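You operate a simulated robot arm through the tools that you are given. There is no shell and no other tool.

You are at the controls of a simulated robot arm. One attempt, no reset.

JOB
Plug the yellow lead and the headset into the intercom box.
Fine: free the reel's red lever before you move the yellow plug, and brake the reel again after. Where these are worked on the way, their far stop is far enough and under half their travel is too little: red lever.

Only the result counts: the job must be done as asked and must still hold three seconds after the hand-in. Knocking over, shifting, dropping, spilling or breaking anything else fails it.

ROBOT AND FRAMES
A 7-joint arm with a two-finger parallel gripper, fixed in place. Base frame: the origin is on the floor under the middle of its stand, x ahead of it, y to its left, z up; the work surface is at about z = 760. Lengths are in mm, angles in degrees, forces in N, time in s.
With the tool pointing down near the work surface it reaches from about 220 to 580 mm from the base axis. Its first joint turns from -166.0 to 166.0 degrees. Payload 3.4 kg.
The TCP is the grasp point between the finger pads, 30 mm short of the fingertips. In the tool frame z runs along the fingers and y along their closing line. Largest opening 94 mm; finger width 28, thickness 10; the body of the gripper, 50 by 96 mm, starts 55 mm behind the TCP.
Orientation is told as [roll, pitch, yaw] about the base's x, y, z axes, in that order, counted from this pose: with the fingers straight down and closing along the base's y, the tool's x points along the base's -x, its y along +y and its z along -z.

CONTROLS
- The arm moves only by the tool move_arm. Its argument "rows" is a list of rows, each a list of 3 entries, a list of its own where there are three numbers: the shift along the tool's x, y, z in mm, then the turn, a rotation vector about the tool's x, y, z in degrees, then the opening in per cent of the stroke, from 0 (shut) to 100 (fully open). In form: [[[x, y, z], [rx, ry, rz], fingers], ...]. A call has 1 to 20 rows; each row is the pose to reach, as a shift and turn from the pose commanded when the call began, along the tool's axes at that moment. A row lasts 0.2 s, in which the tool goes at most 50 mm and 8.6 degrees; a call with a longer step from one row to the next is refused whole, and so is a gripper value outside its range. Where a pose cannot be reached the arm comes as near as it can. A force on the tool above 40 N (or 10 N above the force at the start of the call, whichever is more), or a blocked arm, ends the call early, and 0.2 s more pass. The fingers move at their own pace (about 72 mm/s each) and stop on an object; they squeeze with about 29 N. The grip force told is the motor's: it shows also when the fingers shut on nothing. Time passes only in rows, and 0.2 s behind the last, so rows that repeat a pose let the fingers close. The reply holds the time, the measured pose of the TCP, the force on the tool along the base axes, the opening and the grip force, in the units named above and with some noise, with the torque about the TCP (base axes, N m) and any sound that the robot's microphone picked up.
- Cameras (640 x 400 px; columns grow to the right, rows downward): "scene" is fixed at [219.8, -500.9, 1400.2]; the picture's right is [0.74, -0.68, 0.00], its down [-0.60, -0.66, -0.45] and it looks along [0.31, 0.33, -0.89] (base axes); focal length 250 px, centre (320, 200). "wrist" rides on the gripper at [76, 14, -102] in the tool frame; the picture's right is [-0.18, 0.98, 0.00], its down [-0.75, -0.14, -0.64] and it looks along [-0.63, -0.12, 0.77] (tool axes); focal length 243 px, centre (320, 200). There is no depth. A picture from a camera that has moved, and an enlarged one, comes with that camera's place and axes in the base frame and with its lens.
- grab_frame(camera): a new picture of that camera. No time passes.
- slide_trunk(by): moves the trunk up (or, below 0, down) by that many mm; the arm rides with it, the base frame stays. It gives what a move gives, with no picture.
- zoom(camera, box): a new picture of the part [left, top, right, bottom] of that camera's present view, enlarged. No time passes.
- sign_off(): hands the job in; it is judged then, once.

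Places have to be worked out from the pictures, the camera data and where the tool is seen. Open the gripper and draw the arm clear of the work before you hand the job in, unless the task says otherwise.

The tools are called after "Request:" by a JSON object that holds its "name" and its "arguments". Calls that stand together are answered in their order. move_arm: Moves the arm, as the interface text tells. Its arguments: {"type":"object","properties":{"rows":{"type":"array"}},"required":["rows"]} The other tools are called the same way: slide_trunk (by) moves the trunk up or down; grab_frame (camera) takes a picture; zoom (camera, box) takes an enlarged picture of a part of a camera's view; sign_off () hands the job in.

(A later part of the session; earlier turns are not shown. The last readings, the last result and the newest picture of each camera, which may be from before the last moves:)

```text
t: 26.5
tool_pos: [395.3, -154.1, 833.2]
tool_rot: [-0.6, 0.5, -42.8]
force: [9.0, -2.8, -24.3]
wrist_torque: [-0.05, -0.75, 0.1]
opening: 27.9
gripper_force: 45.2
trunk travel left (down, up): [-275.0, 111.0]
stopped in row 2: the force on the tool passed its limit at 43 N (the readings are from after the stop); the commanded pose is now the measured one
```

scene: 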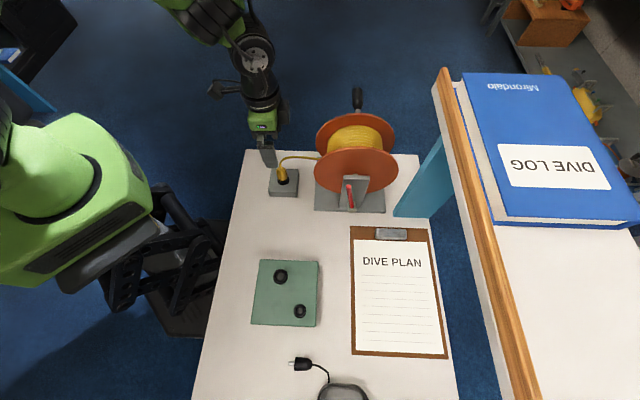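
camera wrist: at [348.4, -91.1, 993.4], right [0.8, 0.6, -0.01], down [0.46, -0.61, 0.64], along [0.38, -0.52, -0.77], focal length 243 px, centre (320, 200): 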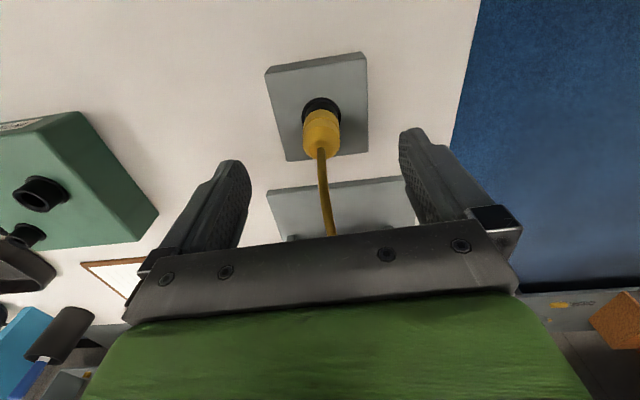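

A rise of only 1.6 mm drove the force up 20 N, so something rigid is being held. In the picture the fingertips (Z≈803) overlap the top of the holder's black tube below the yellow body. I'll open, rise 11 mm and regrip only the yellow body.

Request:
{"name": "move_arm", "arguments": {"rows": [[[0, 0, 0], [0, 0, 0], 45], [[0, 0, 0], [0, 0, 0], 45], [[0, 0, -6], [0, 0, 0], 45], [[0, 0, -11], [0, 0, 0], 45], [[0, 0, -11], [0, 0, 0], 45]]}}

Request:
{"name": "zoom", "arguments": {"camera": "wrist", "box": [220, 80, 420, 240]}}

```text
t: 27.7
tool_pos: [391.9, -154.8, 844.6]
tool_rot: [-0.6, 0.6, -42.9]
force: [-0.5, 1.0, -0.3]
wrist_torque: [0.03, 0.03, -0.01]
opening: 42.1
gripper_force: 0.1
trunk travel left (down, up): [-275.0, 111.0]
```

```text
2.50 times, centred on (320, 160) of wrist
camera zoom: at [347.7, -90.7, 947.2], right [0.8, 0.6, -0.01], down [0.47, -0.61, 0.64], along [0.37, -0.52, -0.77], focal length 606 px, centre (320, 300)
```

zoom: 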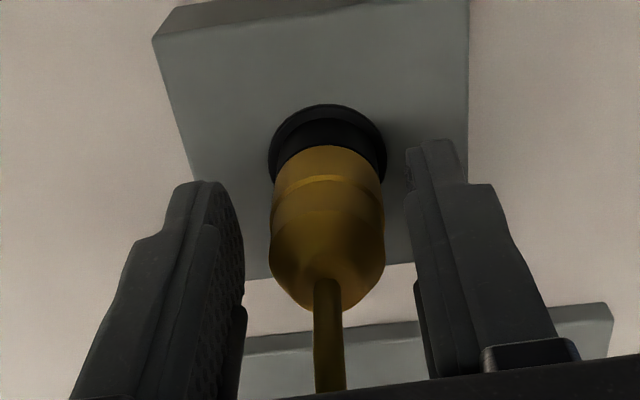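

The yellow body runs from Z≈815 to 835 before it tapers, so the first grip did include the tube. I'll rise another 5 mm, shift 2 mm to centre on the plug, and close again.

Request:
{"name": "move_arm", "arguments": {"rows": [[[0, 1, -3], [-0.3, -0.3, 0], 45], [[0, 1.8, -5], [-0.5, -0.5, 0], 45], [[0, 1.8, -5], [-0.5, -0.5, 0], 20], [[0, 1.8, -5], [-0.5, -0.5, 0], 10], [[0, 1.8, -5], [-0.5, -0.5, 0], 0], [[0, 1.8, -5], [-0.5, -0.5, 0], 0]]}}

Request:
{"name": "zoom", "arguments": {"camera": "wrist", "box": [220, 80, 420, 240]}}

```text
t: 29.1
tool_pos: [393.4, -152.8, 850.5]
tool_rot: [-0.1, -0.1, -42.8]
force: [0.7, -1.9, 2.8]
wrist_torque: [-0.06, -0.03, -0.04]
opening: 26.7
gripper_force: 28.2
trunk travel left (down, up): [-275.0, 111.0]
```

```text
2.50 times, centred on (320, 160) of wrist
camera zoom: at [347.5, -89.3, 952.2], right [0.8, 0.6, 0.0], down [0.46, -0.61, 0.64], along [0.38, -0.52, -0.77], focal length 606 px, centre (320, 300)
```

zoom: 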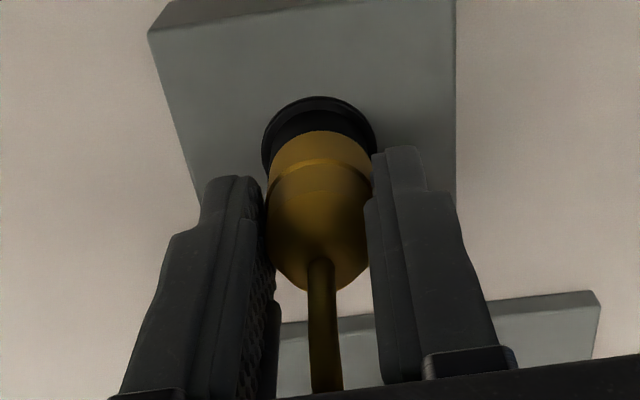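

The opening is now 26.7 mm, gripping only the yellow body. I'll pull straight up gently.

Request:
{"name": "move_arm", "arguments": {"rows": [[[0, 0, -1], [0, 0, 0], 0], [[0, 0, -2], [0, 0, 0], 0], [[0, 0, -3], [0, 0, 0], 0], [[0, 0, -4.5], [0, 0, 0], 0], [[0, 0, -6], [0, 0, 0], 0], [[0, 0, -8], [0, 0, 0], 0], [[0, 0, -11], [0, 0, 0], 0], [[0, 0, -15], [0, 0, 0], 0], [[0, 0, -20], [0, 0, 0], 0], [[0, 0, -26], [0, 0, 0], 0]]}}

Request:
{"name": "zoom", "arguments": {"camera": "wrist", "box": [220, 80, 420, 240]}}

```text
t: 31.3
tool_pos: [395.2, -151.7, 876.5]
tool_rot: [-0.2, 0.1, -42.8]
force: [0.6, 0.0, -0.5]
wrist_torque: [0.0, 0.02, 0.02]
opening: 26.2
gripper_force: 28.8
trunk travel left (down, up): [-275.0, 111.0]
```

```text
2.50 times, centred on (320, 160) of wrist
camera zoom: at [347.6, -88.4, 978.1], right [0.8, 0.6, 0.0], down [0.46, -0.61, 0.64], along [0.38, -0.52, -0.77], focal length 606 px, centre (320, 300)
```

zoom: 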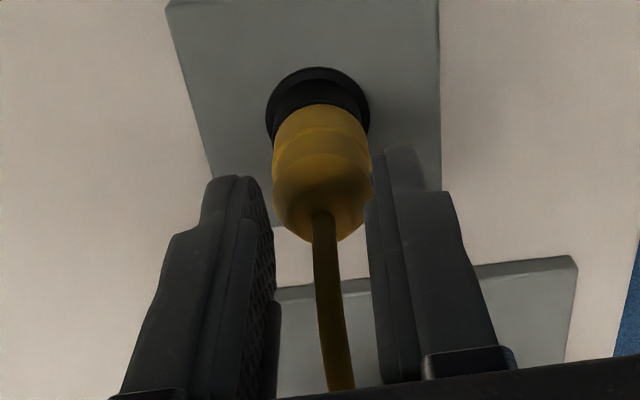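

The fingers slipped up off the plug, which stayed in its holder, so I need a deeper grip on the yellow body without reaching the tube. I'll reopen, go to Z≈845.5 with the tips right at the yellow's lower edge, and close firmly.

Request:
{"name": "move_arm", "arguments": {"rows": [[[0, 0, 0], [0, 0, 0], 45], [[0, 0, 0], [0, 0, 0], 45], [[0, 0, 15], [0, 0, 0], 45], [[0, 0, 31], [0, 0, 0], 45], [[0, 0, 31], [0, 0, 0], 45], [[0, 0, 31], [0, 0, 0], 20], [[0, 0, 31], [0, 0, 0], 0], [[0, 0, 31], [0, 0, 0], 0], [[0, 0, 31], [0, 0, 0], 0]]}}

Request:
{"name": "zoom", "arguments": {"camera": "wrist", "box": [220, 80, 420, 240]}}

```text
t: 33.3
tool_pos: [393.6, -152.9, 845.7]
tool_rot: [-0.1, 0.0, -42.9]
force: [1.3, -0.6, -0.8]
wrist_torque: [-0.04, 0.01, 0.01]
opening: 26.6
gripper_force: 28.9
trunk travel left (down, up): [-275.0, 111.0]
```

```text
2.50 times, centred on (320, 160) of wrist
camera zoom: at [346.8, -88.4, 946.7], right [0.8, 0.6, 0.0], down [0.46, -0.61, 0.64], along [0.38, -0.52, -0.77], focal length 606 px, centre (320, 300)
```

zoom: 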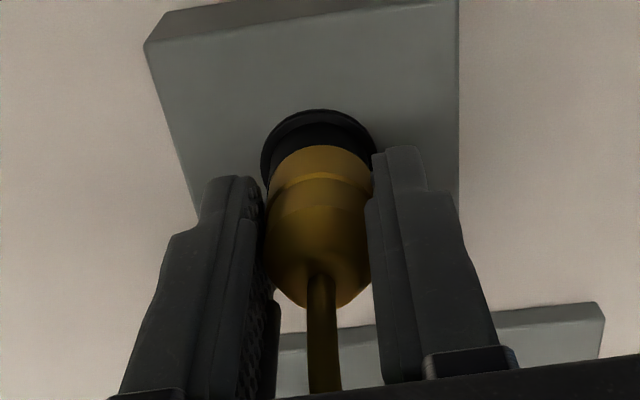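

The opening is 26.6 mm again with the tips at the lower rim. I'll pull a few mm in small steps and read the force.

Request:
{"name": "move_arm", "arguments": {"rows": [[[0, 0, -0.7], [0, 0, 0], 0], [[0, 0, -1.4], [0, 0, 0], 0], [[0, 0, -2], [0, 0, 0], 0]]}}

Request:
{"name": "zoom", "arguments": {"camera": "wrist", "box": [220, 80, 420, 240]}}

```text
t: 34.1
tool_pos: [392.8, -152.2, 847.7]
tool_rot: [-0.1, 0.0, -42.8]
force: [0.3, -0.3, -1.4]
wrist_torque: [-0.05, -0.03, -0.02]
opening: 26.8
gripper_force: 29.4
trunk travel left (down, up): [-275.0, 111.0]
```

```text
2.50 times, centred on (320, 160) of wrist
camera zoom: at [347.0, -88.2, 948.9], right [0.8, 0.6, 0.0], down [0.46, -0.61, 0.64], along [0.38, -0.52, -0.77], focal length 606 px, centre (320, 300)
```

zoom: 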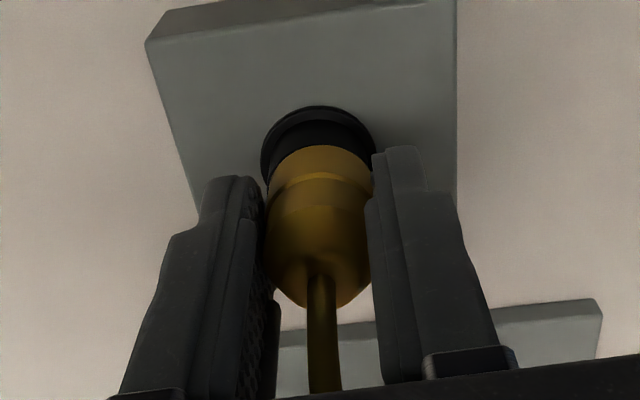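

The plug keeps its place between the fingers while the holder recedes, so it's sliding out at only about 1 N. I'll keep pulling up slowly.

Request:
{"name": "move_arm", "arguments": {"rows": [[[0, 0, -1], [0, 0, 0], 0], [[0, 0, -2], [0, 0, 0], 0], [[0, 0, -3], [0, 0, 0], 0], [[0, 0, -4], [0, 0, 0], 0], [[0, 0, -5], [0, 0, 0], 0], [[0, 0, -6], [0, 0, 0], 0]]}}

Request:
{"name": "zoom", "arguments": {"camera": "wrist", "box": [220, 80, 420, 240]}}

```text
t: 35.5
tool_pos: [394.7, -152.0, 854.6]
tool_rot: [-0.2, 0.0, -42.8]
force: [0.5, -0.1, 0.4]
wrist_torque: [-0.02, 0.04, 0.02]
opening: 26.7
gripper_force: 29.2
trunk travel left (down, up): [-275.0, 111.0]
```

```text
2.50 times, centred on (320, 160) of wrist
camera zoom: at [347.4, -88.8, 955.5], right [0.8, 0.6, 0.0], down [0.46, -0.61, 0.64], along [0.38, -0.52, -0.77], focal length 606 px, centre (320, 300)
```

zoom: 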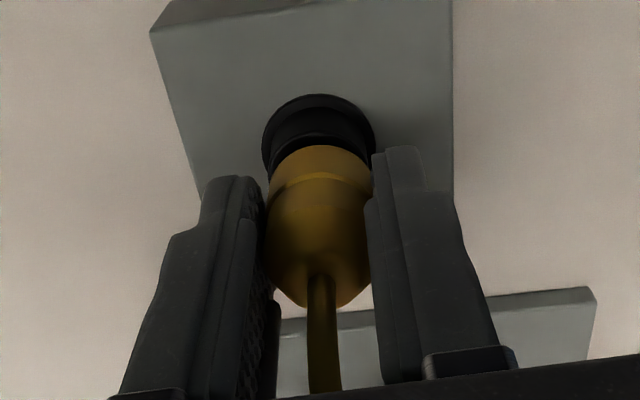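

The plug is coming out with the gripper and there's still almost no force. I'll continue upward until it is clear.

Request:
{"name": "move_arm", "arguments": {"rows": [[[0, 0, -2], [0, 0, 0], 0], [[0, 0, -4], [0, 0, 0], 0], [[0, 0, -6], [0, 0, 0], 0], [[0, 0, -9], [0, 0, 0], 0], [[0, 0, -12], [0, 0, 0], 0], [[0, 0, -15], [0, 0, 0], 0], [[0, 0, -20], [0, 0, 0], 0], [[0, 0, -25], [0, 0, 0], 0], [[0, 0, -30], [0, 0, 0], 0], [[0, 0, -35], [0, 0, 0], 0]]}}

Request:
{"name": "zoom", "arguments": {"camera": "wrist", "box": [220, 80, 420, 240]}}

Request:
{"name": "zoom", "arguments": {"camera": "scene", "box": [240, 80, 400, 210]}}

```text
t: 37.7
tool_pos: [393.5, -152.0, 888.9]
tool_rot: [-0.1, -0.2, -42.8]
force: [0.0, -0.3, -1.2]
wrist_torque: [0.04, -0.03, 0.0]
opening: 26.6
gripper_force: 28.6
trunk travel left (down, up): [-275.0, 111.0]
```

```text
2.50 times, centred on (320, 160) of wrist
camera zoom: at [347.5, -89.0, 989.6], right [0.8, 0.6, 0.0], down [0.46, -0.61, 0.64], along [0.38, -0.52, -0.77], focal length 606 px, centre (320, 300)
```

zoom: 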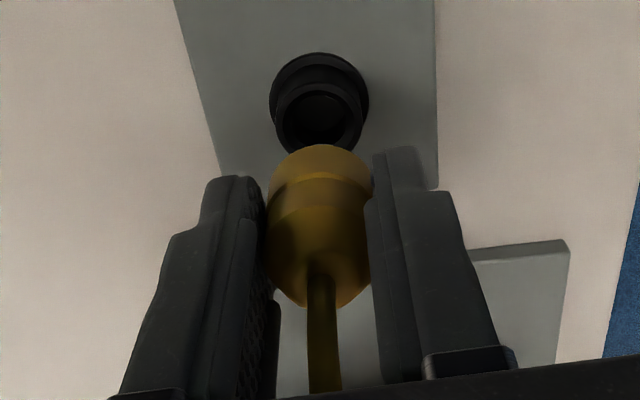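

```text
3.08 times, centred on (320, 145) of scene
camera zoom: at [219.8, -500.9, 1400.2], right [0.74, -0.68, 0.0], down [-0.6, -0.66, -0.45], along [0.31, 0.33, -0.89], focal length 770 px, centre (320, 369)
```

zoom: 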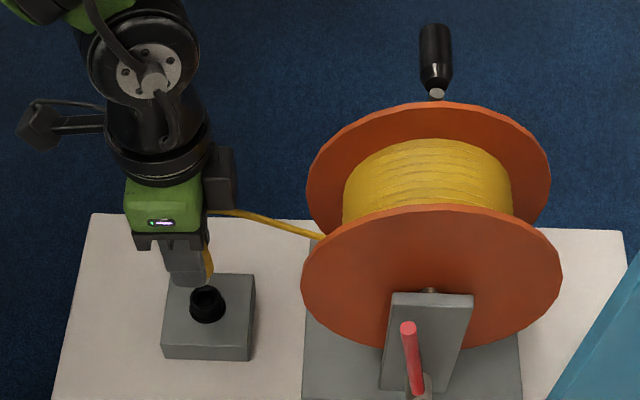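

The yellow plug is out of the holder and firmly held. I'll zoom in on its underside to see how long the pin or collar is before planning the insertion.

Request:
{"name": "zoom", "arguments": {"camera": "wrist", "box": [290, 95, 350, 150]}}

Request:
{"name": "zoom", "arguments": {"camera": "scene", "box": [270, 140, 320, 195]}}

```text
7.27 times, centred on (320, 122) of wrist
camera zoom: at [347.5, -89.0, 989.6], right [0.8, 0.6, 0.0], down [0.46, -0.61, 0.64], along [0.38, -0.52, -0.77], focal length 1764 px, centre (320, 764)
```

zoom: 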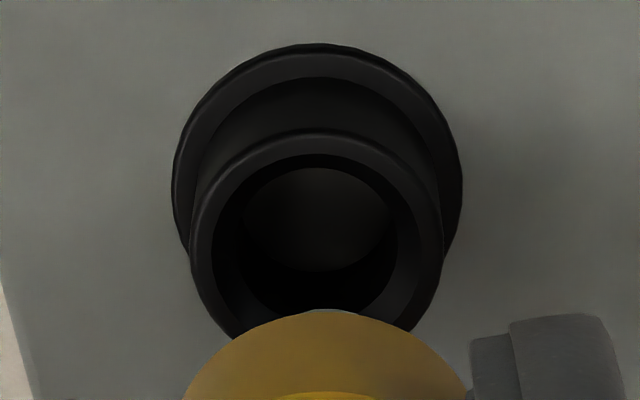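

```text
7.27 times, centred on (295, 168) of scene
camera zoom: at [219.8, -500.9, 1400.2], right [0.74, -0.68, 0.0], down [-0.6, -0.66, -0.45], along [0.31, 0.33, -0.89], focal length 1819 px, centre (502, 436)
```

zoom: 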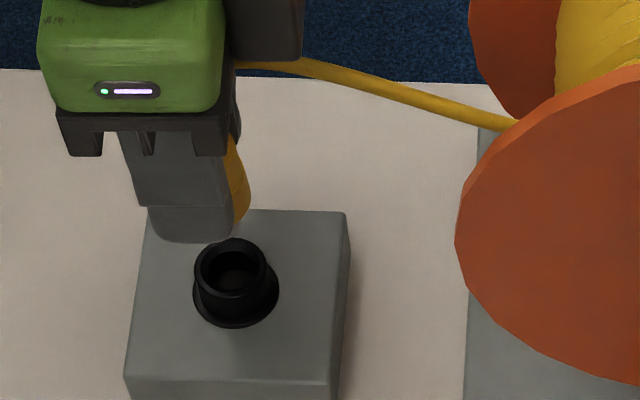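

It's not clear from this view how far the pin extends, because the black tube is directly behind it. I'll raise the plug and carry it part of the way over the white table so its silhouette shows.

Request:
{"name": "move_arm", "arguments": {"rows": [[[0, 0, -15], [0, 0, 0], 0], [[0, 0, -30], [0, 0, 0], 0], [[0, 0, -40], [0, 0, 0], 0], [[-1, -12, -40], [0, 0, 0], 0], [[-2, -26, -40], [0, 0, 0], 0], [[-3, -42, -40], [0, 0, 0], 0], [[-4, -58, -40], [0, 0, 0], 0], [[-5, -74, -40], [0, 0, 0], 0], [[-7, -90, -40], [0, 0, 0], 0], [[-8, -105, -40], [0, 0, 0], 0], [[-8, -105, -40], [0, 0, 0], 0]]}}

Request:
{"name": "grab_frame", "arguments": {"camera": "wrist"}}

Request:
{"name": "grab_frame", "arguments": {"camera": "scene"}}

```text
t: 40.1
tool_pos: [328.2, -235.0, 929.5]
tool_rot: [-0.1, 0.0, -42.7]
force: [-0.8, -0.2, -0.4]
wrist_torque: [-0.01, 0.02, -0.01]
opening: 26.7
gripper_force: 29.4
trunk travel left (down, up): [-275.0, 111.0]
```

```text
taken
camera wrist: at [281.6, -171.8, 1031.0], right [0.8, 0.6, 0.0], down [0.46, -0.61, 0.64], along [0.38, -0.52, -0.77], focal length 243 px, centre (320, 200)
```

wrist: 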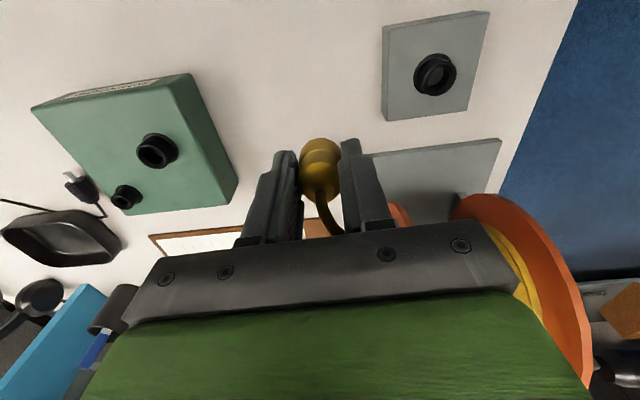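

```text
taken
```

scene: 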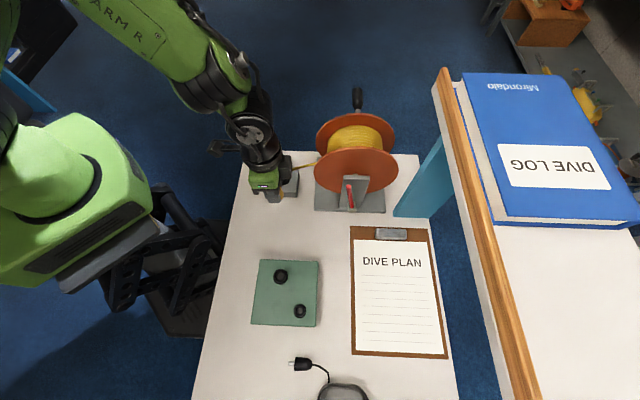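

Now the plug is silhouetted against the table, so I'll zoom in to see whether a pin shows below it.

Request:
{"name": "zoom", "arguments": {"camera": "wrist", "box": [280, 120, 370, 200]}}

Request:
{"name": "zoom", "arguments": {"camera": "wrist", "box": [30, 60, 250, 220]}}

Request:
{"name": "zoom", "arguments": {"camera": "scene", "box": [230, 140, 330, 230]}}

```text
5.00 times, centred on (325, 160) of wrist
camera zoom: at [281.6, -171.8, 1031.0], right [0.8, 0.6, 0.0], down [0.46, -0.61, 0.64], along [0.38, -0.52, -0.77], focal length 1213 px, centre (295, 400)
```

zoom: 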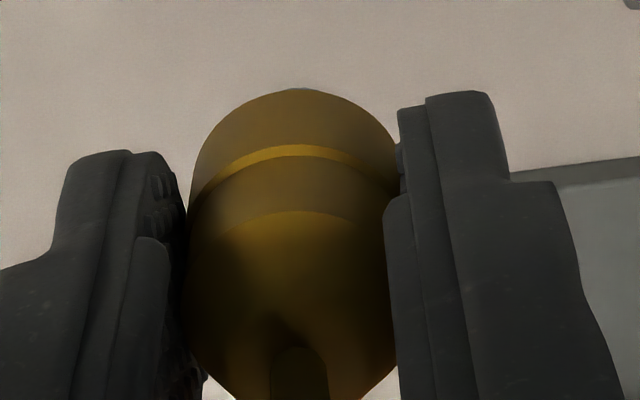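

```text
2.50 times, centred on (140, 140) of wrist
camera zoom: at [281.6, -171.8, 1031.0], right [0.8, 0.6, 0.0], down [0.46, -0.61, 0.64], along [0.38, -0.52, -0.77], focal length 606 px, centre (770, 350)
```

zoom: 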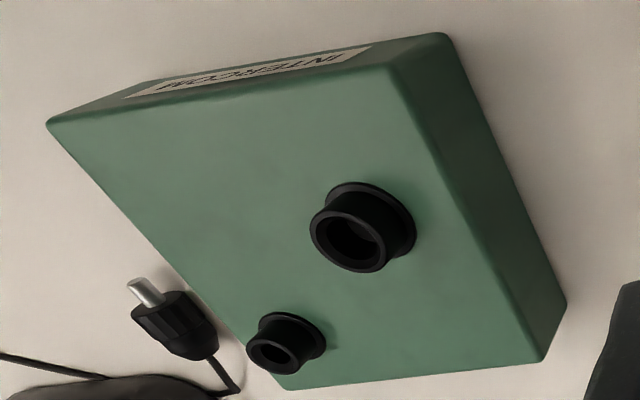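

```text
4.44 times, centred on (280, 185) of scene
camera zoom: at [219.8, -500.9, 1400.2], right [0.74, -0.68, 0.0], down [-0.6, -0.66, -0.45], along [0.31, 0.33, -0.89], focal length 1112 px, centre (498, 267)
```

zoom: 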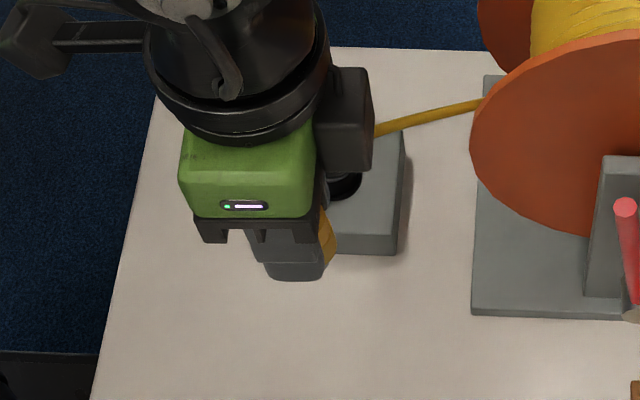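

A sliver of pin shows just past the yellow rim, so the pin extends about 12–16 mm below it. The yellow body's bottom is about 33 mm below the TCP, and the larger socket is at about (u=412, v=−117), rim Z≈821. I'll carry the plug over that socket.

Request:
{"name": "move_arm", "arguments": {"rows": [[[-1, -10, 0], [0, 0, 0], 0], [[-2, -24, 0], [0, 0, 0], 0], [[-3, -38, 0], [0, 0, 0], 0], [[-4, -54, 0], [0, 0, 0], 0], [[-5, -70, 0], [0, 0, 0], 0], [[-6, -86, 0], [0, 0, 0], 0], [[-7, -102, 0], [0, 0, 0], 0], [[-8, -118, 0], [0, 0, 0], 0], [[-9, -134, 0], [0, 0, 0], 0], [[-10, -150, 0], [0, 0, 0], 0], [[-11.3, -166.7, 0], [0, 0, 0], 0], [[-11.3, -166.7, 0], [0, 0, 0], 0]]}}

Request:
{"name": "grab_frame", "arguments": {"camera": "wrist"}}

Request:
{"name": "grab_frame", "arguments": {"camera": "scene"}}

```text
t: 42.7
tool_pos: [223.9, -365.0, 929.3]
tool_rot: [0.0, 0.0, -42.7]
force: [-0.3, 0.0, -0.5]
wrist_torque: [-0.02, 0.01, 0.02]
opening: 26.4
gripper_force: 29.1
trunk travel left (down, up): [-275.0, 111.0]
```

```text
taken
camera wrist: at [178.0, -301.7, 1030.6], right [0.8, 0.6, 0.0], down [0.46, -0.61, 0.64], along [0.38, -0.52, -0.77], focal length 243 px, centre (320, 200)
```

wrist: 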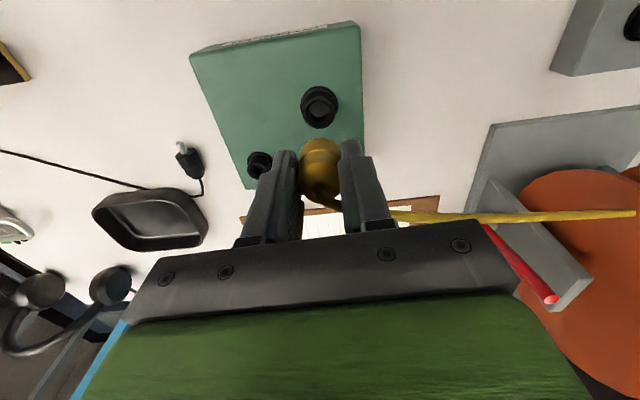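

```text
taken
```

scene: 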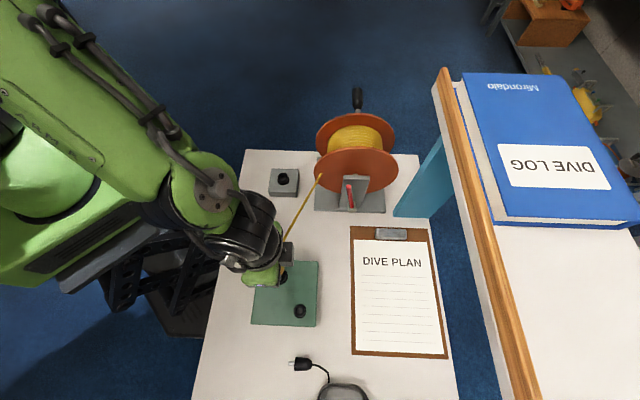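

The plug hangs over the large socket and the cable paid out freely. I'll zoom in to measure the alignment.

Request:
{"name": "zoom", "arguments": {"camera": "wrist", "box": [270, 70, 370, 170]}}

```text
4.00 times, centred on (320, 120) of wrist
camera zoom: at [178.0, -301.7, 1030.6], right [0.8, 0.6, 0.0], down [0.46, -0.61, 0.64], along [0.38, -0.52, -0.77], focal length 970 px, centre (320, 520)
```

zoom: 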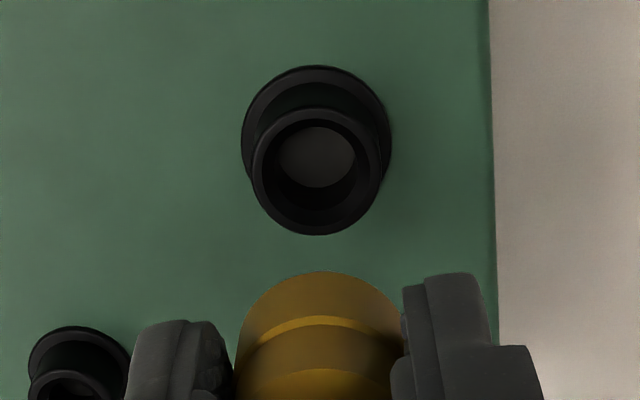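

The socket rim is within about 1 mm of the tool axis sideways and roughly 1–2 mm fore and aft, depending on the rim height. I'll lower to just above the rim and re-measure there.

Request:
{"name": "move_arm", "arguments": {"rows": [[[0, -0.4, 12], [0, 0, 0], 0], [[0, -0.8, 24], [0, 0, 0], 0], [[0, -0.8, 36], [0, 0, 0], 0], [[0, -0.8, 48], [0, 0, 0], 0], [[0, -0.8, 50], [0, 0, 0], 0], [[0, -0.8, 50], [0, 0, 0], 0]]}}

Request:
{"name": "zoom", "arguments": {"camera": "wrist", "box": [270, 90, 370, 190]}}

Request:
{"name": "zoom", "arguments": {"camera": "scene", "box": [240, 220, 340, 320]}}

```text
t: 44.1
tool_pos: [221.7, -364.0, 878.2]
tool_rot: [0.0, 0.2, -42.8]
force: [-1.3, 3.7, 1.4]
wrist_torque: [0.18, 0.08, 0.03]
opening: 26.2
gripper_force: 28.7
trunk travel left (down, up): [-275.0, 111.0]
```

```text
4.00 times, centred on (320, 140) of wrist
camera zoom: at [175.8, -301.0, 980.4], right [0.8, 0.6, 0.0], down [0.46, -0.62, 0.64], along [0.38, -0.51, -0.77], focal length 970 px, centre (320, 440)
```

zoom: 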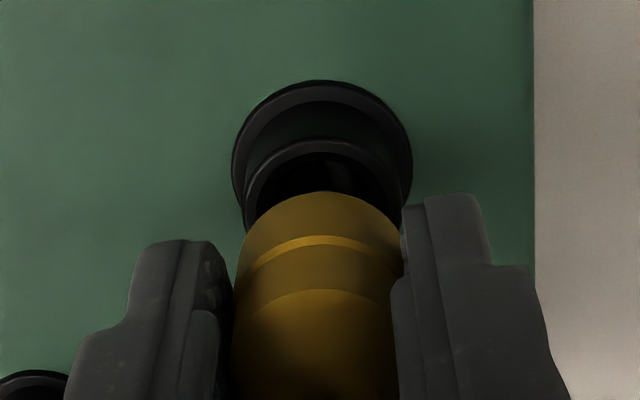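

```text
4.00 times, centred on (290, 270) of scene
camera zoom: at [219.8, -500.9, 1400.2], right [0.74, -0.68, 0.0], down [-0.6, -0.66, -0.45], along [0.31, 0.33, -0.89], focal length 1001 px, centre (440, -80)
```

zoom: 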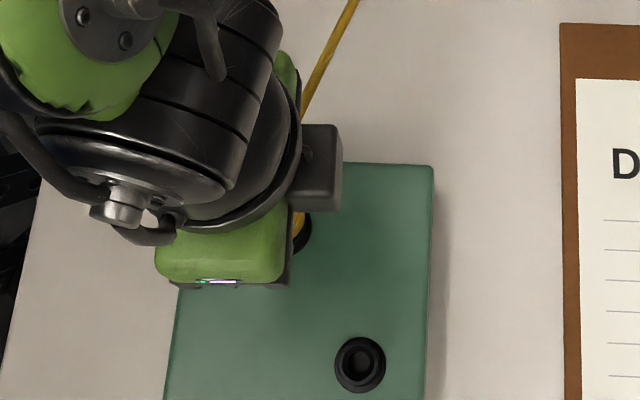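

The small sideways force (about 3.5 N toward −u) suggests the pin tip is just touching the socket's chamfer on the +u side. Comparing with how the holder's rim looked around the plug also puts the socket about 2.5 mm toward −u. I'll lift 3 mm, shift 2.5 mm that way, and lower gently.

Request:
{"name": "move_arm", "arguments": {"rows": [[[0, 0, -3], [0, 0, 0], 0], [[1.5, 0.3, -3], [0, 0, 0], 0], [[2.5, 0.5, -3], [0, 0, 0], 0], [[2.5, 0.5, -1], [0, 0, 0], 0], [[2.5, 0.5, 1], [0, 0, 0], 0], [[2.5, 0.5, 3], [0, 0, 0], 0], [[2.5, 0.5, 4], [0, 0, 0], 0]]}}

Request:
{"name": "zoom", "arguments": {"camera": "wrist", "box": [270, 90, 370, 190]}}

```text
t: 45.7
tool_pos: [220.8, -365.2, 875.1]
tool_rot: [0.0, 0.0, -42.8]
force: [-1.0, 2.1, -0.7]
wrist_torque: [0.07, 0.04, 0.02]
opening: 26.4
gripper_force: 29.5
trunk travel left (down, up): [-275.0, 111.0]
```

```text
4.00 times, centred on (320, 140) of wrist
camera zoom: at [174.3, -299.6, 976.2], right [0.8, 0.6, 0.0], down [0.46, -0.61, 0.64], along [0.38, -0.52, -0.77], focal length 970 px, centre (320, 440)
```

zoom: 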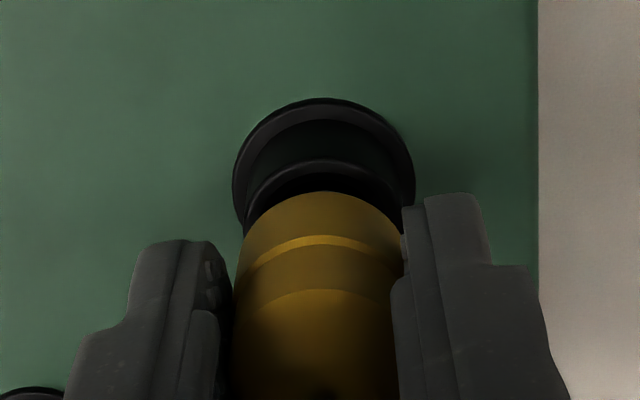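

Now the rim lines up with where the holder's rim appeared around the plug, apart from about 0.8 mm to the right. I'll correct that and push down slowly.

Request:
{"name": "move_arm", "arguments": {"rows": [[[0.5, 0.7, 0], [0, 0, 0], 0], [[0.5, 0.7, 1], [0, 0, 0], 0], [[0.5, 0.7, 2], [0, 0, 0], 0], [[0.5, 0.7, 3], [0, 0, 0], 0], [[0.5, 0.7, 4], [0, 0, 0], 0], [[0.5, 0.7, 5], [0, 0, 0], 0]]}}

Request:
{"name": "zoom", "arguments": {"camera": "wrist", "box": [270, 90, 370, 190]}}

```text
t: 47.1
tool_pos: [221.2, -362.8, 869.5]
tool_rot: [-0.2, 0.0, -42.7]
force: [-0.3, 0.3, 0.3]
wrist_torque: [0.01, 0.06, -0.02]
opening: 26.6
gripper_force: 29.2
trunk travel left (down, up): [-275.0, 111.0]
```

```text
4.00 times, centred on (320, 140) of wrist
camera zoom: at [174.7, -298.9, 971.1], right [0.8, 0.6, 0.0], down [0.46, -0.61, 0.64], along [0.38, -0.52, -0.77], focal length 970 px, centre (320, 440)
```

zoom: 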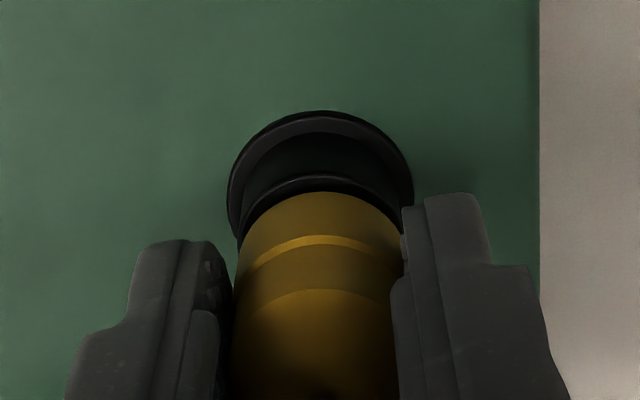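

There's no resistance and the pin is entering the socket. By comparison with the seated picture in the holder there are about 8–9 mm left, so I'll continue down.

Request:
{"name": "move_arm", "arguments": {"rows": [[[0, 0, 1], [0, 0, 0], 0], [[0, 0, 2], [0, 0, 0], 0], [[0, 0, 3], [0, 0, 0], 0], [[0, 0, 4], [0, 0, 0], 0], [[0, 0, 5], [0, 0, 0], 0], [[0, 0, 6], [0, 0, 0], 0], [[0, 0, 7], [0, 0, 0], 0], [[0, 0, 8], [0, 0, 0], 0], [[0, 0, 9], [0, 0, 0], 0]]}}

Request:
{"name": "zoom", "arguments": {"camera": "wrist", "box": [270, 90, 370, 190]}}

```text
t: 49.1
tool_pos: [221.9, -362.2, 862.6]
tool_rot: [-0.2, -0.4, -42.7]
force: [2.7, -4.1, 35.6]
wrist_torque: [0.06, 0.09, -0.04]
opening: 26.7
gripper_force: 29.5
trunk travel left (down, up): [-275.0, 111.0]
```

```text
4.00 times, centred on (320, 140) of wrist
camera zoom: at [174.9, -298.5, 963.2], right [0.8, 0.6, 0.0], down [0.46, -0.61, 0.65], along [0.39, -0.52, -0.76], focal length 970 px, centre (320, 440)
```

zoom: 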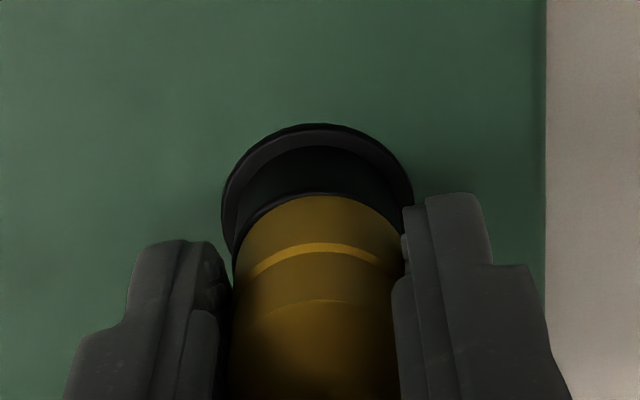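

The push force rose to 36 N with the yellow body's lower edge now against the socket rim. I'll zoom in to confirm that it is fully seated.

Request:
{"name": "zoom", "arguments": {"camera": "wrist", "box": [298, 115, 348, 155]}}

Request:
{"name": "zoom", "arguments": {"camera": "scene", "box": [255, 250, 320, 320]}}

```text
10.00 times, centred on (323, 135) of wrist
camera zoom: at [174.9, -298.5, 963.2], right [0.8, 0.6, 0.0], down [0.46, -0.61, 0.65], along [0.39, -0.52, -0.76], focal length 2426 px, centre (290, 850)
```

zoom: 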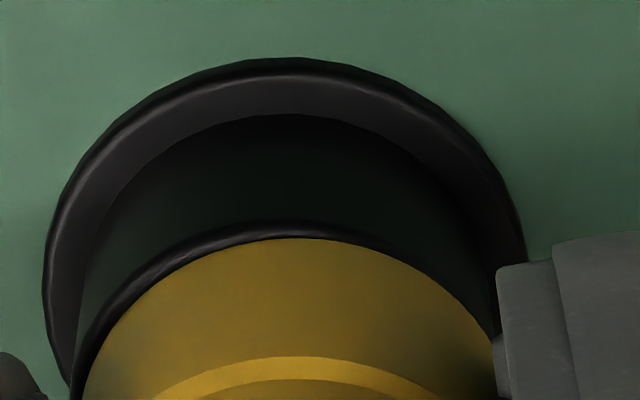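

```text
5.71 times, centred on (288, 285) of scene
camera zoom: at [219.8, -500.9, 1400.2], right [0.74, -0.68, 0.0], down [-0.6, -0.66, -0.45], along [0.31, 0.33, -0.89], focal length 1429 px, centre (506, -286)
```

zoom: 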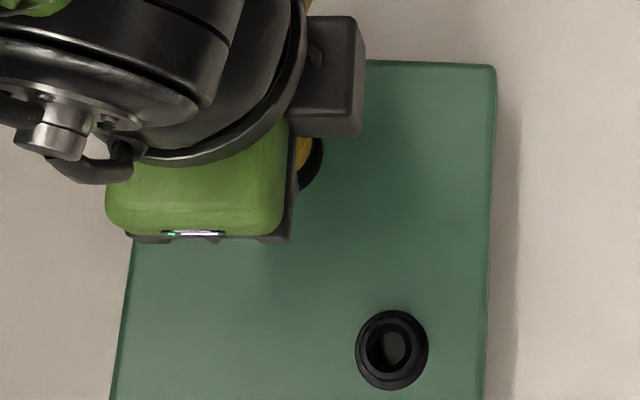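

The yellow edge sits directly on the socket rim, just as it did in the holder, so the plug is seated. I'll ease the pressure off, open and rise straight up.

Request:
{"name": "move_arm", "arguments": {"rows": [[[0, 0, -1.5], [0, 0, 0], 0], [[0, 0, -1.5], [0, 0, 0], 40], [[0, 0, -1.5], [0, 0, 0], 50], [[0, 0, -1.5], [0, 0, 0], 50], [[0, 0, -10], [0, 0, 0], 50], [[0, 0, -25], [0, 0, 0], 50], [[0, 0, -45], [0, 0, 0], 50], [[0, 0, -65], [0, 0, 0], 50]]}}

Request:
{"name": "grab_frame", "arguments": {"camera": "wrist"}}

Request:
{"name": "zoom", "arguments": {"camera": "scene", "box": [240, 130, 400, 330]}}

```text
t: 50.9
tool_pos: [222.1, -362.1, 926.2]
tool_rot: [-0.1, 0.0, -42.6]
force: [-1.0, 0.4, 0.7]
wrist_torque: [0.01, 0.01, -0.01]
opening: 47.0
gripper_force: 0.0
trunk travel left (down, up): [-275.0, 111.0]
```

```text
taken
camera wrist: at [175.9, -299.2, 1027.2], right [0.8, 0.6, 0.0], down [0.46, -0.61, 0.64], along [0.38, -0.52, -0.77], focal length 243 px, centre (320, 200)
```

wrist: 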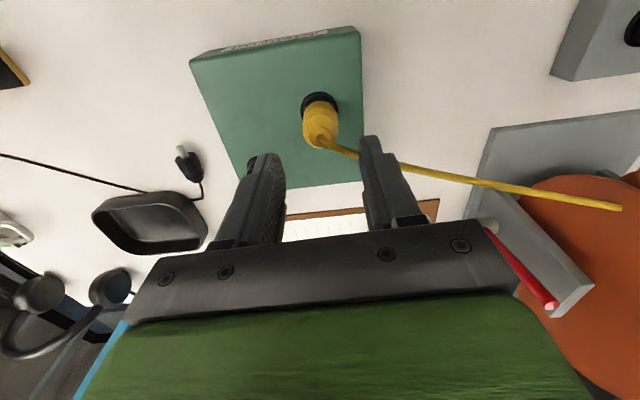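

```text
2.00 times, centred on (320, 230) of scene
camera zoom: at [219.8, -500.9, 1400.2], right [0.74, -0.68, 0.0], down [-0.6, -0.66, -0.45], along [0.31, 0.33, -0.89], focal length 500 px, centre (320, 140)
```

zoom: 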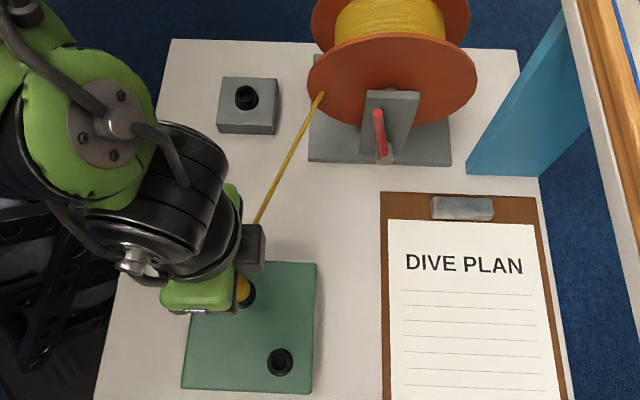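

The yellow plug stays upright in the large socket and its cable runs free to the reel. Next is braking the reel: I'll close the fingers, rise, and move in front of and above the upright lever with the tool turned so its body clears the flange.

Request:
{"name": "move_arm", "arguments": {"rows": [[[0, 0, -30], [0, 0, 0], 40], [[0, 0, -60], [0, 0, -4], 20], [[-5, 0, -84], [0, 0, -12], 0], [[-20, 15, -84], [0, 0, -20], 0], [[-38, 32, -84], [0, 0, -28], 0], [[-56, 50, -84], [0, 0, -36], 0], [[-74, 68, -84], [0, 0, -44], 0], [[-92, 86, -84], [0, 0, -52], 0], [[-108, 104, -84], [0, 0, -60], 0], [[-122, 122, -84], [0, 0, -68], 0], [[-136, 140, -84], [0, 0, -76], 0], [[-146, 153, -84], [0, 0, -83], 0], [[-151.4, 160, -84], [0, 0, -90], 0], [[-151.4, 160, -84], [0, 0, -90], 0]]}}

Request:
{"name": "grab_frame", "arguments": {"camera": "wrist"}}

Request:
{"name": "grab_frame", "arguments": {"camera": "scene"}}

```text
t: 53.9
tool_pos: [440.9, -348.0, 1008.1]
tool_rot: [0.0, 0.0, 47.5]
force: [0.2, 0.1, 0.2]
wrist_torque: [0.0, -0.02, 0.02]
opening: 0.0
gripper_force: 28.7
trunk travel left (down, up): [-275.0, 111.0]
```

```text
taken
camera wrist: at [378.5, -392.8, 1110.9], right [-0.6, 0.8, 0.0], down [0.61, 0.46, 0.64], along [0.51, 0.38, -0.77], focal length 243 px, centre (320, 200)
```

wrist: 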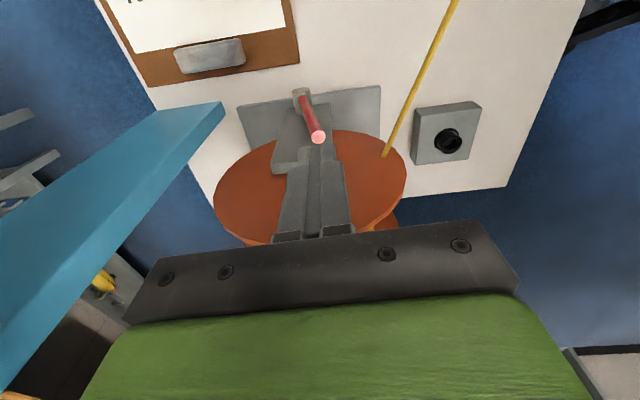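

```text
taken
```

scene: 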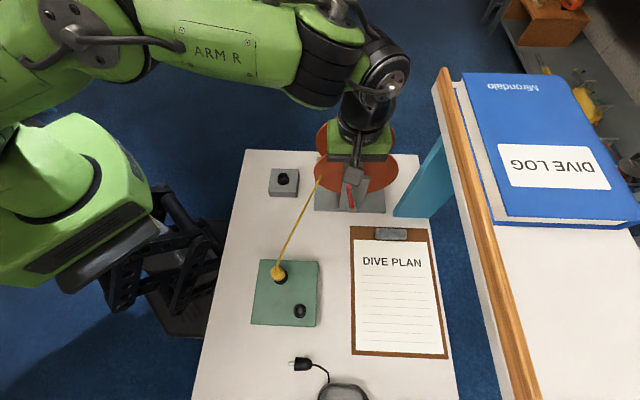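

The lever is still upright and the cable passes well left of it. I'll tilt the tool 15° outward, shift to the lever's far (+u) side, and lower the closed fingers beside its upper part.

Request:
{"name": "move_arm", "arguments": {"rows": [[[-1, -8, 0], [5, 0, 0], 0], [[-1.6, -16, 5], [10, 0, 0], 0], [[-1.6, -26, 15], [15, 0, 0], 0], [[-1.6, -26, 30], [15, 0, 0], 0], [[-1.6, -26, 45], [15, 0, 0], 0], [[-1.6, -26, 60], [15, 0, 0], 0], [[-1.6, -26, 71], [15, 0, 0], 0], [[-1.6, -26, 71], [15, 0, 0], 0]]}}

Request:
{"name": "zoom", "arguments": {"camera": "wrist", "box": [220, 60, 420, 240]}}

Request:
{"name": "zoom", "arguments": {"camera": "scene", "box": [300, 120, 420, 220]}}

```text
t: 55.7
tool_pos: [461.6, -364.4, 937.6]
tool_rot: [-15.0, 0.0, 47.2]
force: [-0.7, 0.1, -0.1]
wrist_torque: [0.05, -0.01, 0.0]
opening: 0.1
gripper_force: 29.5
trunk travel left (down, up): [-275.0, 111.0]
```

```text
2.22 times, centred on (320, 150) of wrist
camera zoom: at [379.3, -391.6, 1032.0], right [-0.57, 0.78, -0.26], down [0.49, 0.57, 0.66], along [0.66, 0.25, -0.71], focal length 539 px, centre (320, 311)
```

zoom: 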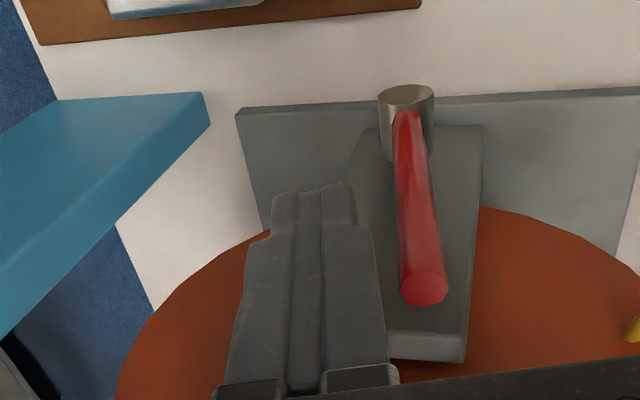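

```text
4.00 times, centred on (360, 170) of scene
camera zoom: at [219.8, -500.9, 1400.2], right [0.74, -0.68, 0.0], down [-0.6, -0.66, -0.45], along [0.31, 0.33, -0.89], focal length 1001 px, centre (160, 320)
```

zoom: 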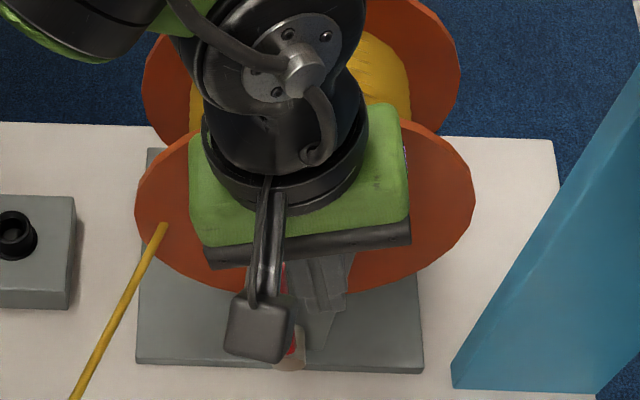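

The closed fingers are on the far side of the lever. I'll push it back along its arc toward the braked position, stopping at about 50° to check.

Request:
{"name": "move_arm", "arguments": {"rows": [[[0, 7, -0.1], [0, 0, 0], 0], [[0, 13.8, -0.3], [0, 0, 0], 0], [[0, 21, -0.9], [0, 0, 0], 0], [[0, 28.6, -1.4], [0, 0, 0], 0], [[0, 36, -0.7], [0, 0, 0], 0], [[0, 43.3, 0.2], [0, 0, 0], 0], [[0, 50.5, 2], [0, 0, 0], 0], [[0, 57.6, 4.2], [0, 0, 0], 0]]}}

Request:
{"name": "zoom", "arguments": {"camera": "wrist", "box": [220, 60, 420, 240]}}

Request:
{"name": "zoom", "arguments": {"camera": "scene", "box": [300, 120, 420, 220]}}

```text
t: 57.5
tool_pos: [422.6, -325.7, 919.9]
tool_rot: [-15.0, 0.1, 47.2]
force: [-1.3, -0.7, 0.8]
wrist_torque: [0.0, 0.0, 0.01]
opening: 0.0
gripper_force: 28.6
trunk travel left (down, up): [-275.0, 111.0]
```

```text
2.22 times, centred on (320, 150) of wrist
camera zoom: at [340.7, -353.7, 1014.1], right [-0.57, 0.78, -0.26], down [0.49, 0.57, 0.66], along [0.66, 0.25, -0.71], focal length 539 px, centre (320, 311)
```

zoom: 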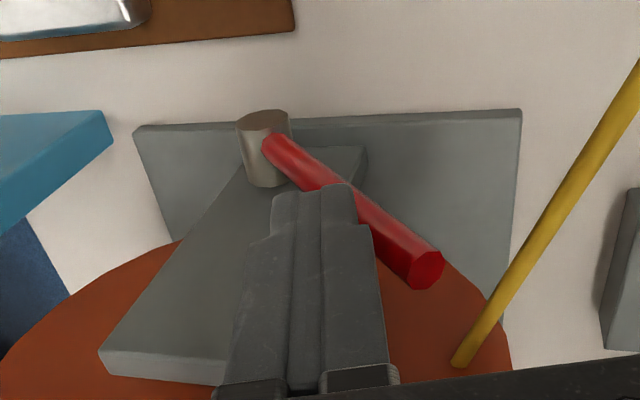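

```text
4.00 times, centred on (360, 170) of scene
camera zoom: at [219.8, -500.9, 1400.2], right [0.74, -0.68, 0.0], down [-0.6, -0.66, -0.45], along [0.31, 0.33, -0.89], focal length 1001 px, centre (160, 320)
```

zoom: 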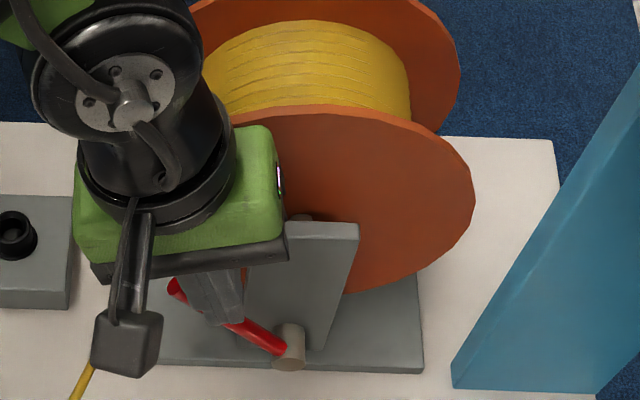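

The lever follows smoothly and is now at about 50°. I'll continue down to its original stop at 30°, slightly past, until I feel the stop.

Request:
{"name": "move_arm", "arguments": {"rows": [[[0.5, 6.6, 3.9], [0, 0, 0], 0], [[1, 13.3, 7.9], [0, 0, 0], 0], [[1.5, 19.5, 12.2], [0, 0, 0], 0], [[2, 25.4, 16.6], [0, 0, 0], 0], [[2, 27, 18.2], [0, 0, 0], 0], [[2, 28.7, 19.7], [0, 0, 0], 0], [[2, 30, 21], [0, 0, 0], 0]]}}

Request:
{"name": "zoom", "arguments": {"camera": "wrist", "box": [220, 60, 420, 240]}}

Request:
{"name": "zoom", "arguments": {"camera": "scene", "box": [280, 120, 400, 220]}}

```text
t: 59.2
tool_pos: [405.3, -315.4, 897.9]
tool_rot: [-16.2, 0.0, 47.3]
force: [0.1, 0.7, 17.4]
wrist_torque: [0.17, -0.07, 0.02]
opening: 0.1
gripper_force: 29.7
trunk travel left (down, up): [-275.0, 111.0]
stopped in row 7: the force on the tool passed its limit at 41 N (the readings are from after the stop); the commanded pose is now the measured one
```

```text
2.22 times, centred on (320, 150) of wrist
camera zoom: at [322.8, -341.1, 990.7], right [-0.57, 0.78, -0.27], down [0.48, 0.58, 0.66], along [0.67, 0.24, -0.7], focal length 539 px, centre (320, 311)
```

zoom: 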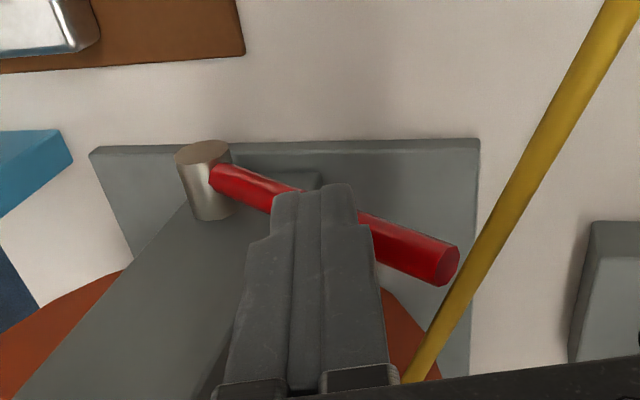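

```text
4.00 times, centred on (340, 170) of scene
camera zoom: at [219.8, -500.9, 1400.2], right [0.74, -0.68, 0.0], down [-0.6, -0.66, -0.45], along [0.31, 0.33, -0.89], focal length 1001 px, centre (240, 320)
```

zoom: 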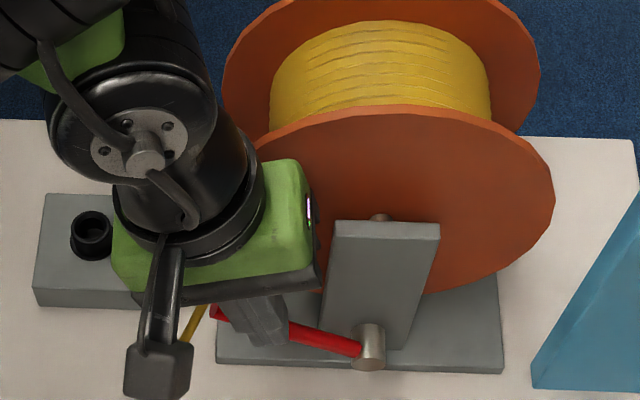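

The lever met its stop with 41 N, back at its original 30°, so the reel is braked. I'll lift off straight up and check the lever stays there.

Request:
{"name": "move_arm", "arguments": {"rows": [[[0, -2.6, -9.7], [0, 0, 0], 0], [[0, -10.3, -38.6], [0, 0, 0], 0], [[0, -20.7, -77], [0, 0, 0], 0], [[0, -26, -97], [-7.5, 0, 0], 0], [[0, -26, -97], [-15, 0, 0], 0], [[0, -26, -97], [-16, 0, 0], 0]]}}

Request:
{"name": "grab_frame", "arguments": {"camera": "scene"}}

Request:
{"name": "grab_frame", "arguments": {"camera": "wrist"}}

```text
t: 60.6
tool_pos: [403.8, -312.1, 996.0]
tool_rot: [0.2, 0.0, 47.2]
force: [0.6, 0.7, -0.5]
wrist_torque: [0.01, 0.01, -0.02]
opening: 0.0
gripper_force: 28.8
trunk travel left (down, up): [-275.0, 111.0]
```

```text
taken
```

scene: 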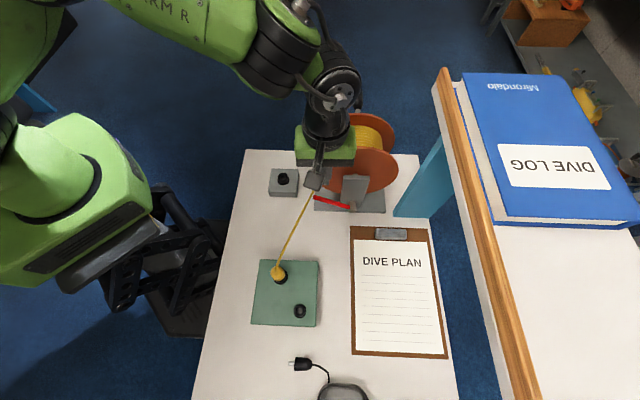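

```text
taken
camera wrist: at [341.2, -358.3, 1097.9], right [-0.6, 0.8, 0.0], down [0.62, 0.46, 0.64], along [0.51, 0.39, -0.77], focal length 243 px, centre (320, 200)
```

wrist: 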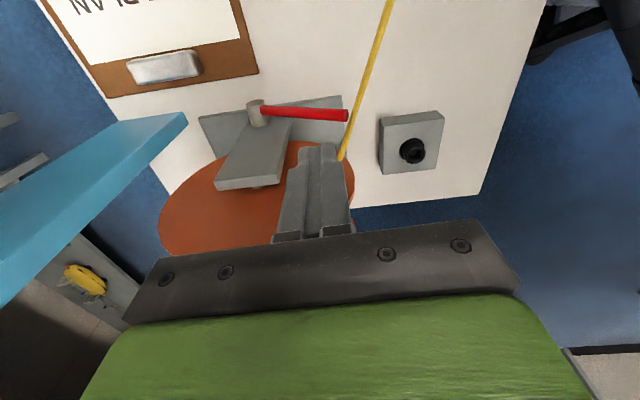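

The lever stays at its original braked angle, the reel base hasn't shifted, and the yellow plug is still in place. Next is the headset plug, lying near (u≈465, v≈−285) with its pin toward −u. I'll move over it with yaw −42.6 for a look.

Request:
{"name": "move_arm", "arguments": {"rows": [[[15, 0, 0], [0, 0, 4], 20], [[40, 3, 0], [0, 0, 12], 40], [[65, 6, 0], [0, 0, 20], 60], [[92, 10, 0], [0, 0, 28], 60], [[120, 14, 0], [0, 0, 36], 60], [[148, 18, 0], [0, 0, 44], 60], [[176, 22, 0], [0, 0, 52], 60], [[204, 26, 0], [0, 0, 60], 60], [[232, 30, 0], [0, 0, 68], 60], [[258, 34, 0], [0, 0, 76], 60], [[282, 38, 0], [0, 0, 84], 60], [[300, 43, 0], [0, 0, 89.8], 60], [[300, 43, 0], [0, 0, 89.8], 60]]}}

Request:
{"name": "grab_frame", "arguments": {"camera": "wrist"}}

Request:
{"name": "grab_frame", "arguments": {"camera": "scene"}}

```text
t: 63.4
tool_pos: [171.3, -505.4, 994.1]
tool_rot: [0.0, 0.2, -42.6]
force: [0.7, -0.2, 0.1]
wrist_torque: [0.03, -0.01, -0.02]
opening: 56.5
gripper_force: 0.1
trunk travel left (down, up): [-275.0, 111.0]
```

```text
taken
camera wrist: at [124.4, -442.5, 1096.4], right [0.8, 0.6, 0.0], down [0.46, -0.62, 0.64], along [0.38, -0.51, -0.77], focal length 243 px, centre (320, 200)
```

wrist: 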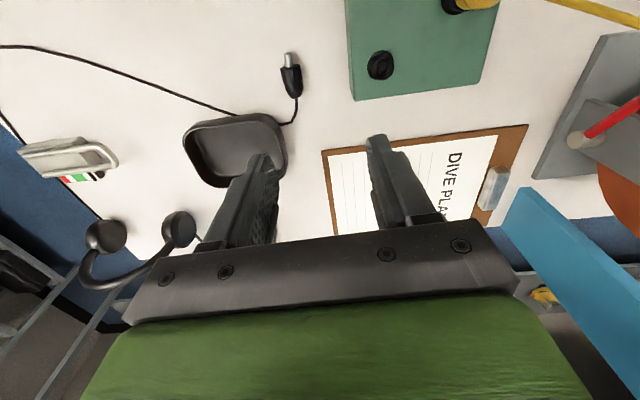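

```text
taken
```

scene: 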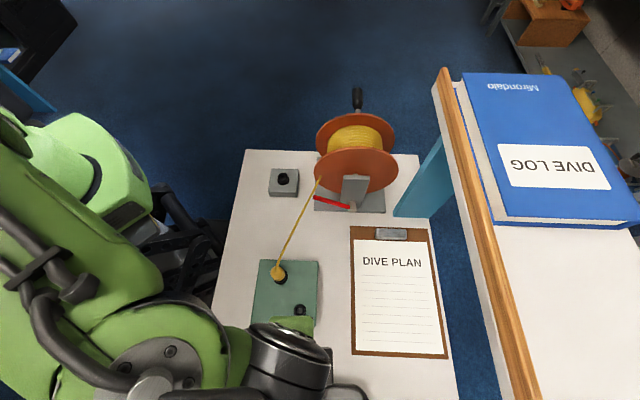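

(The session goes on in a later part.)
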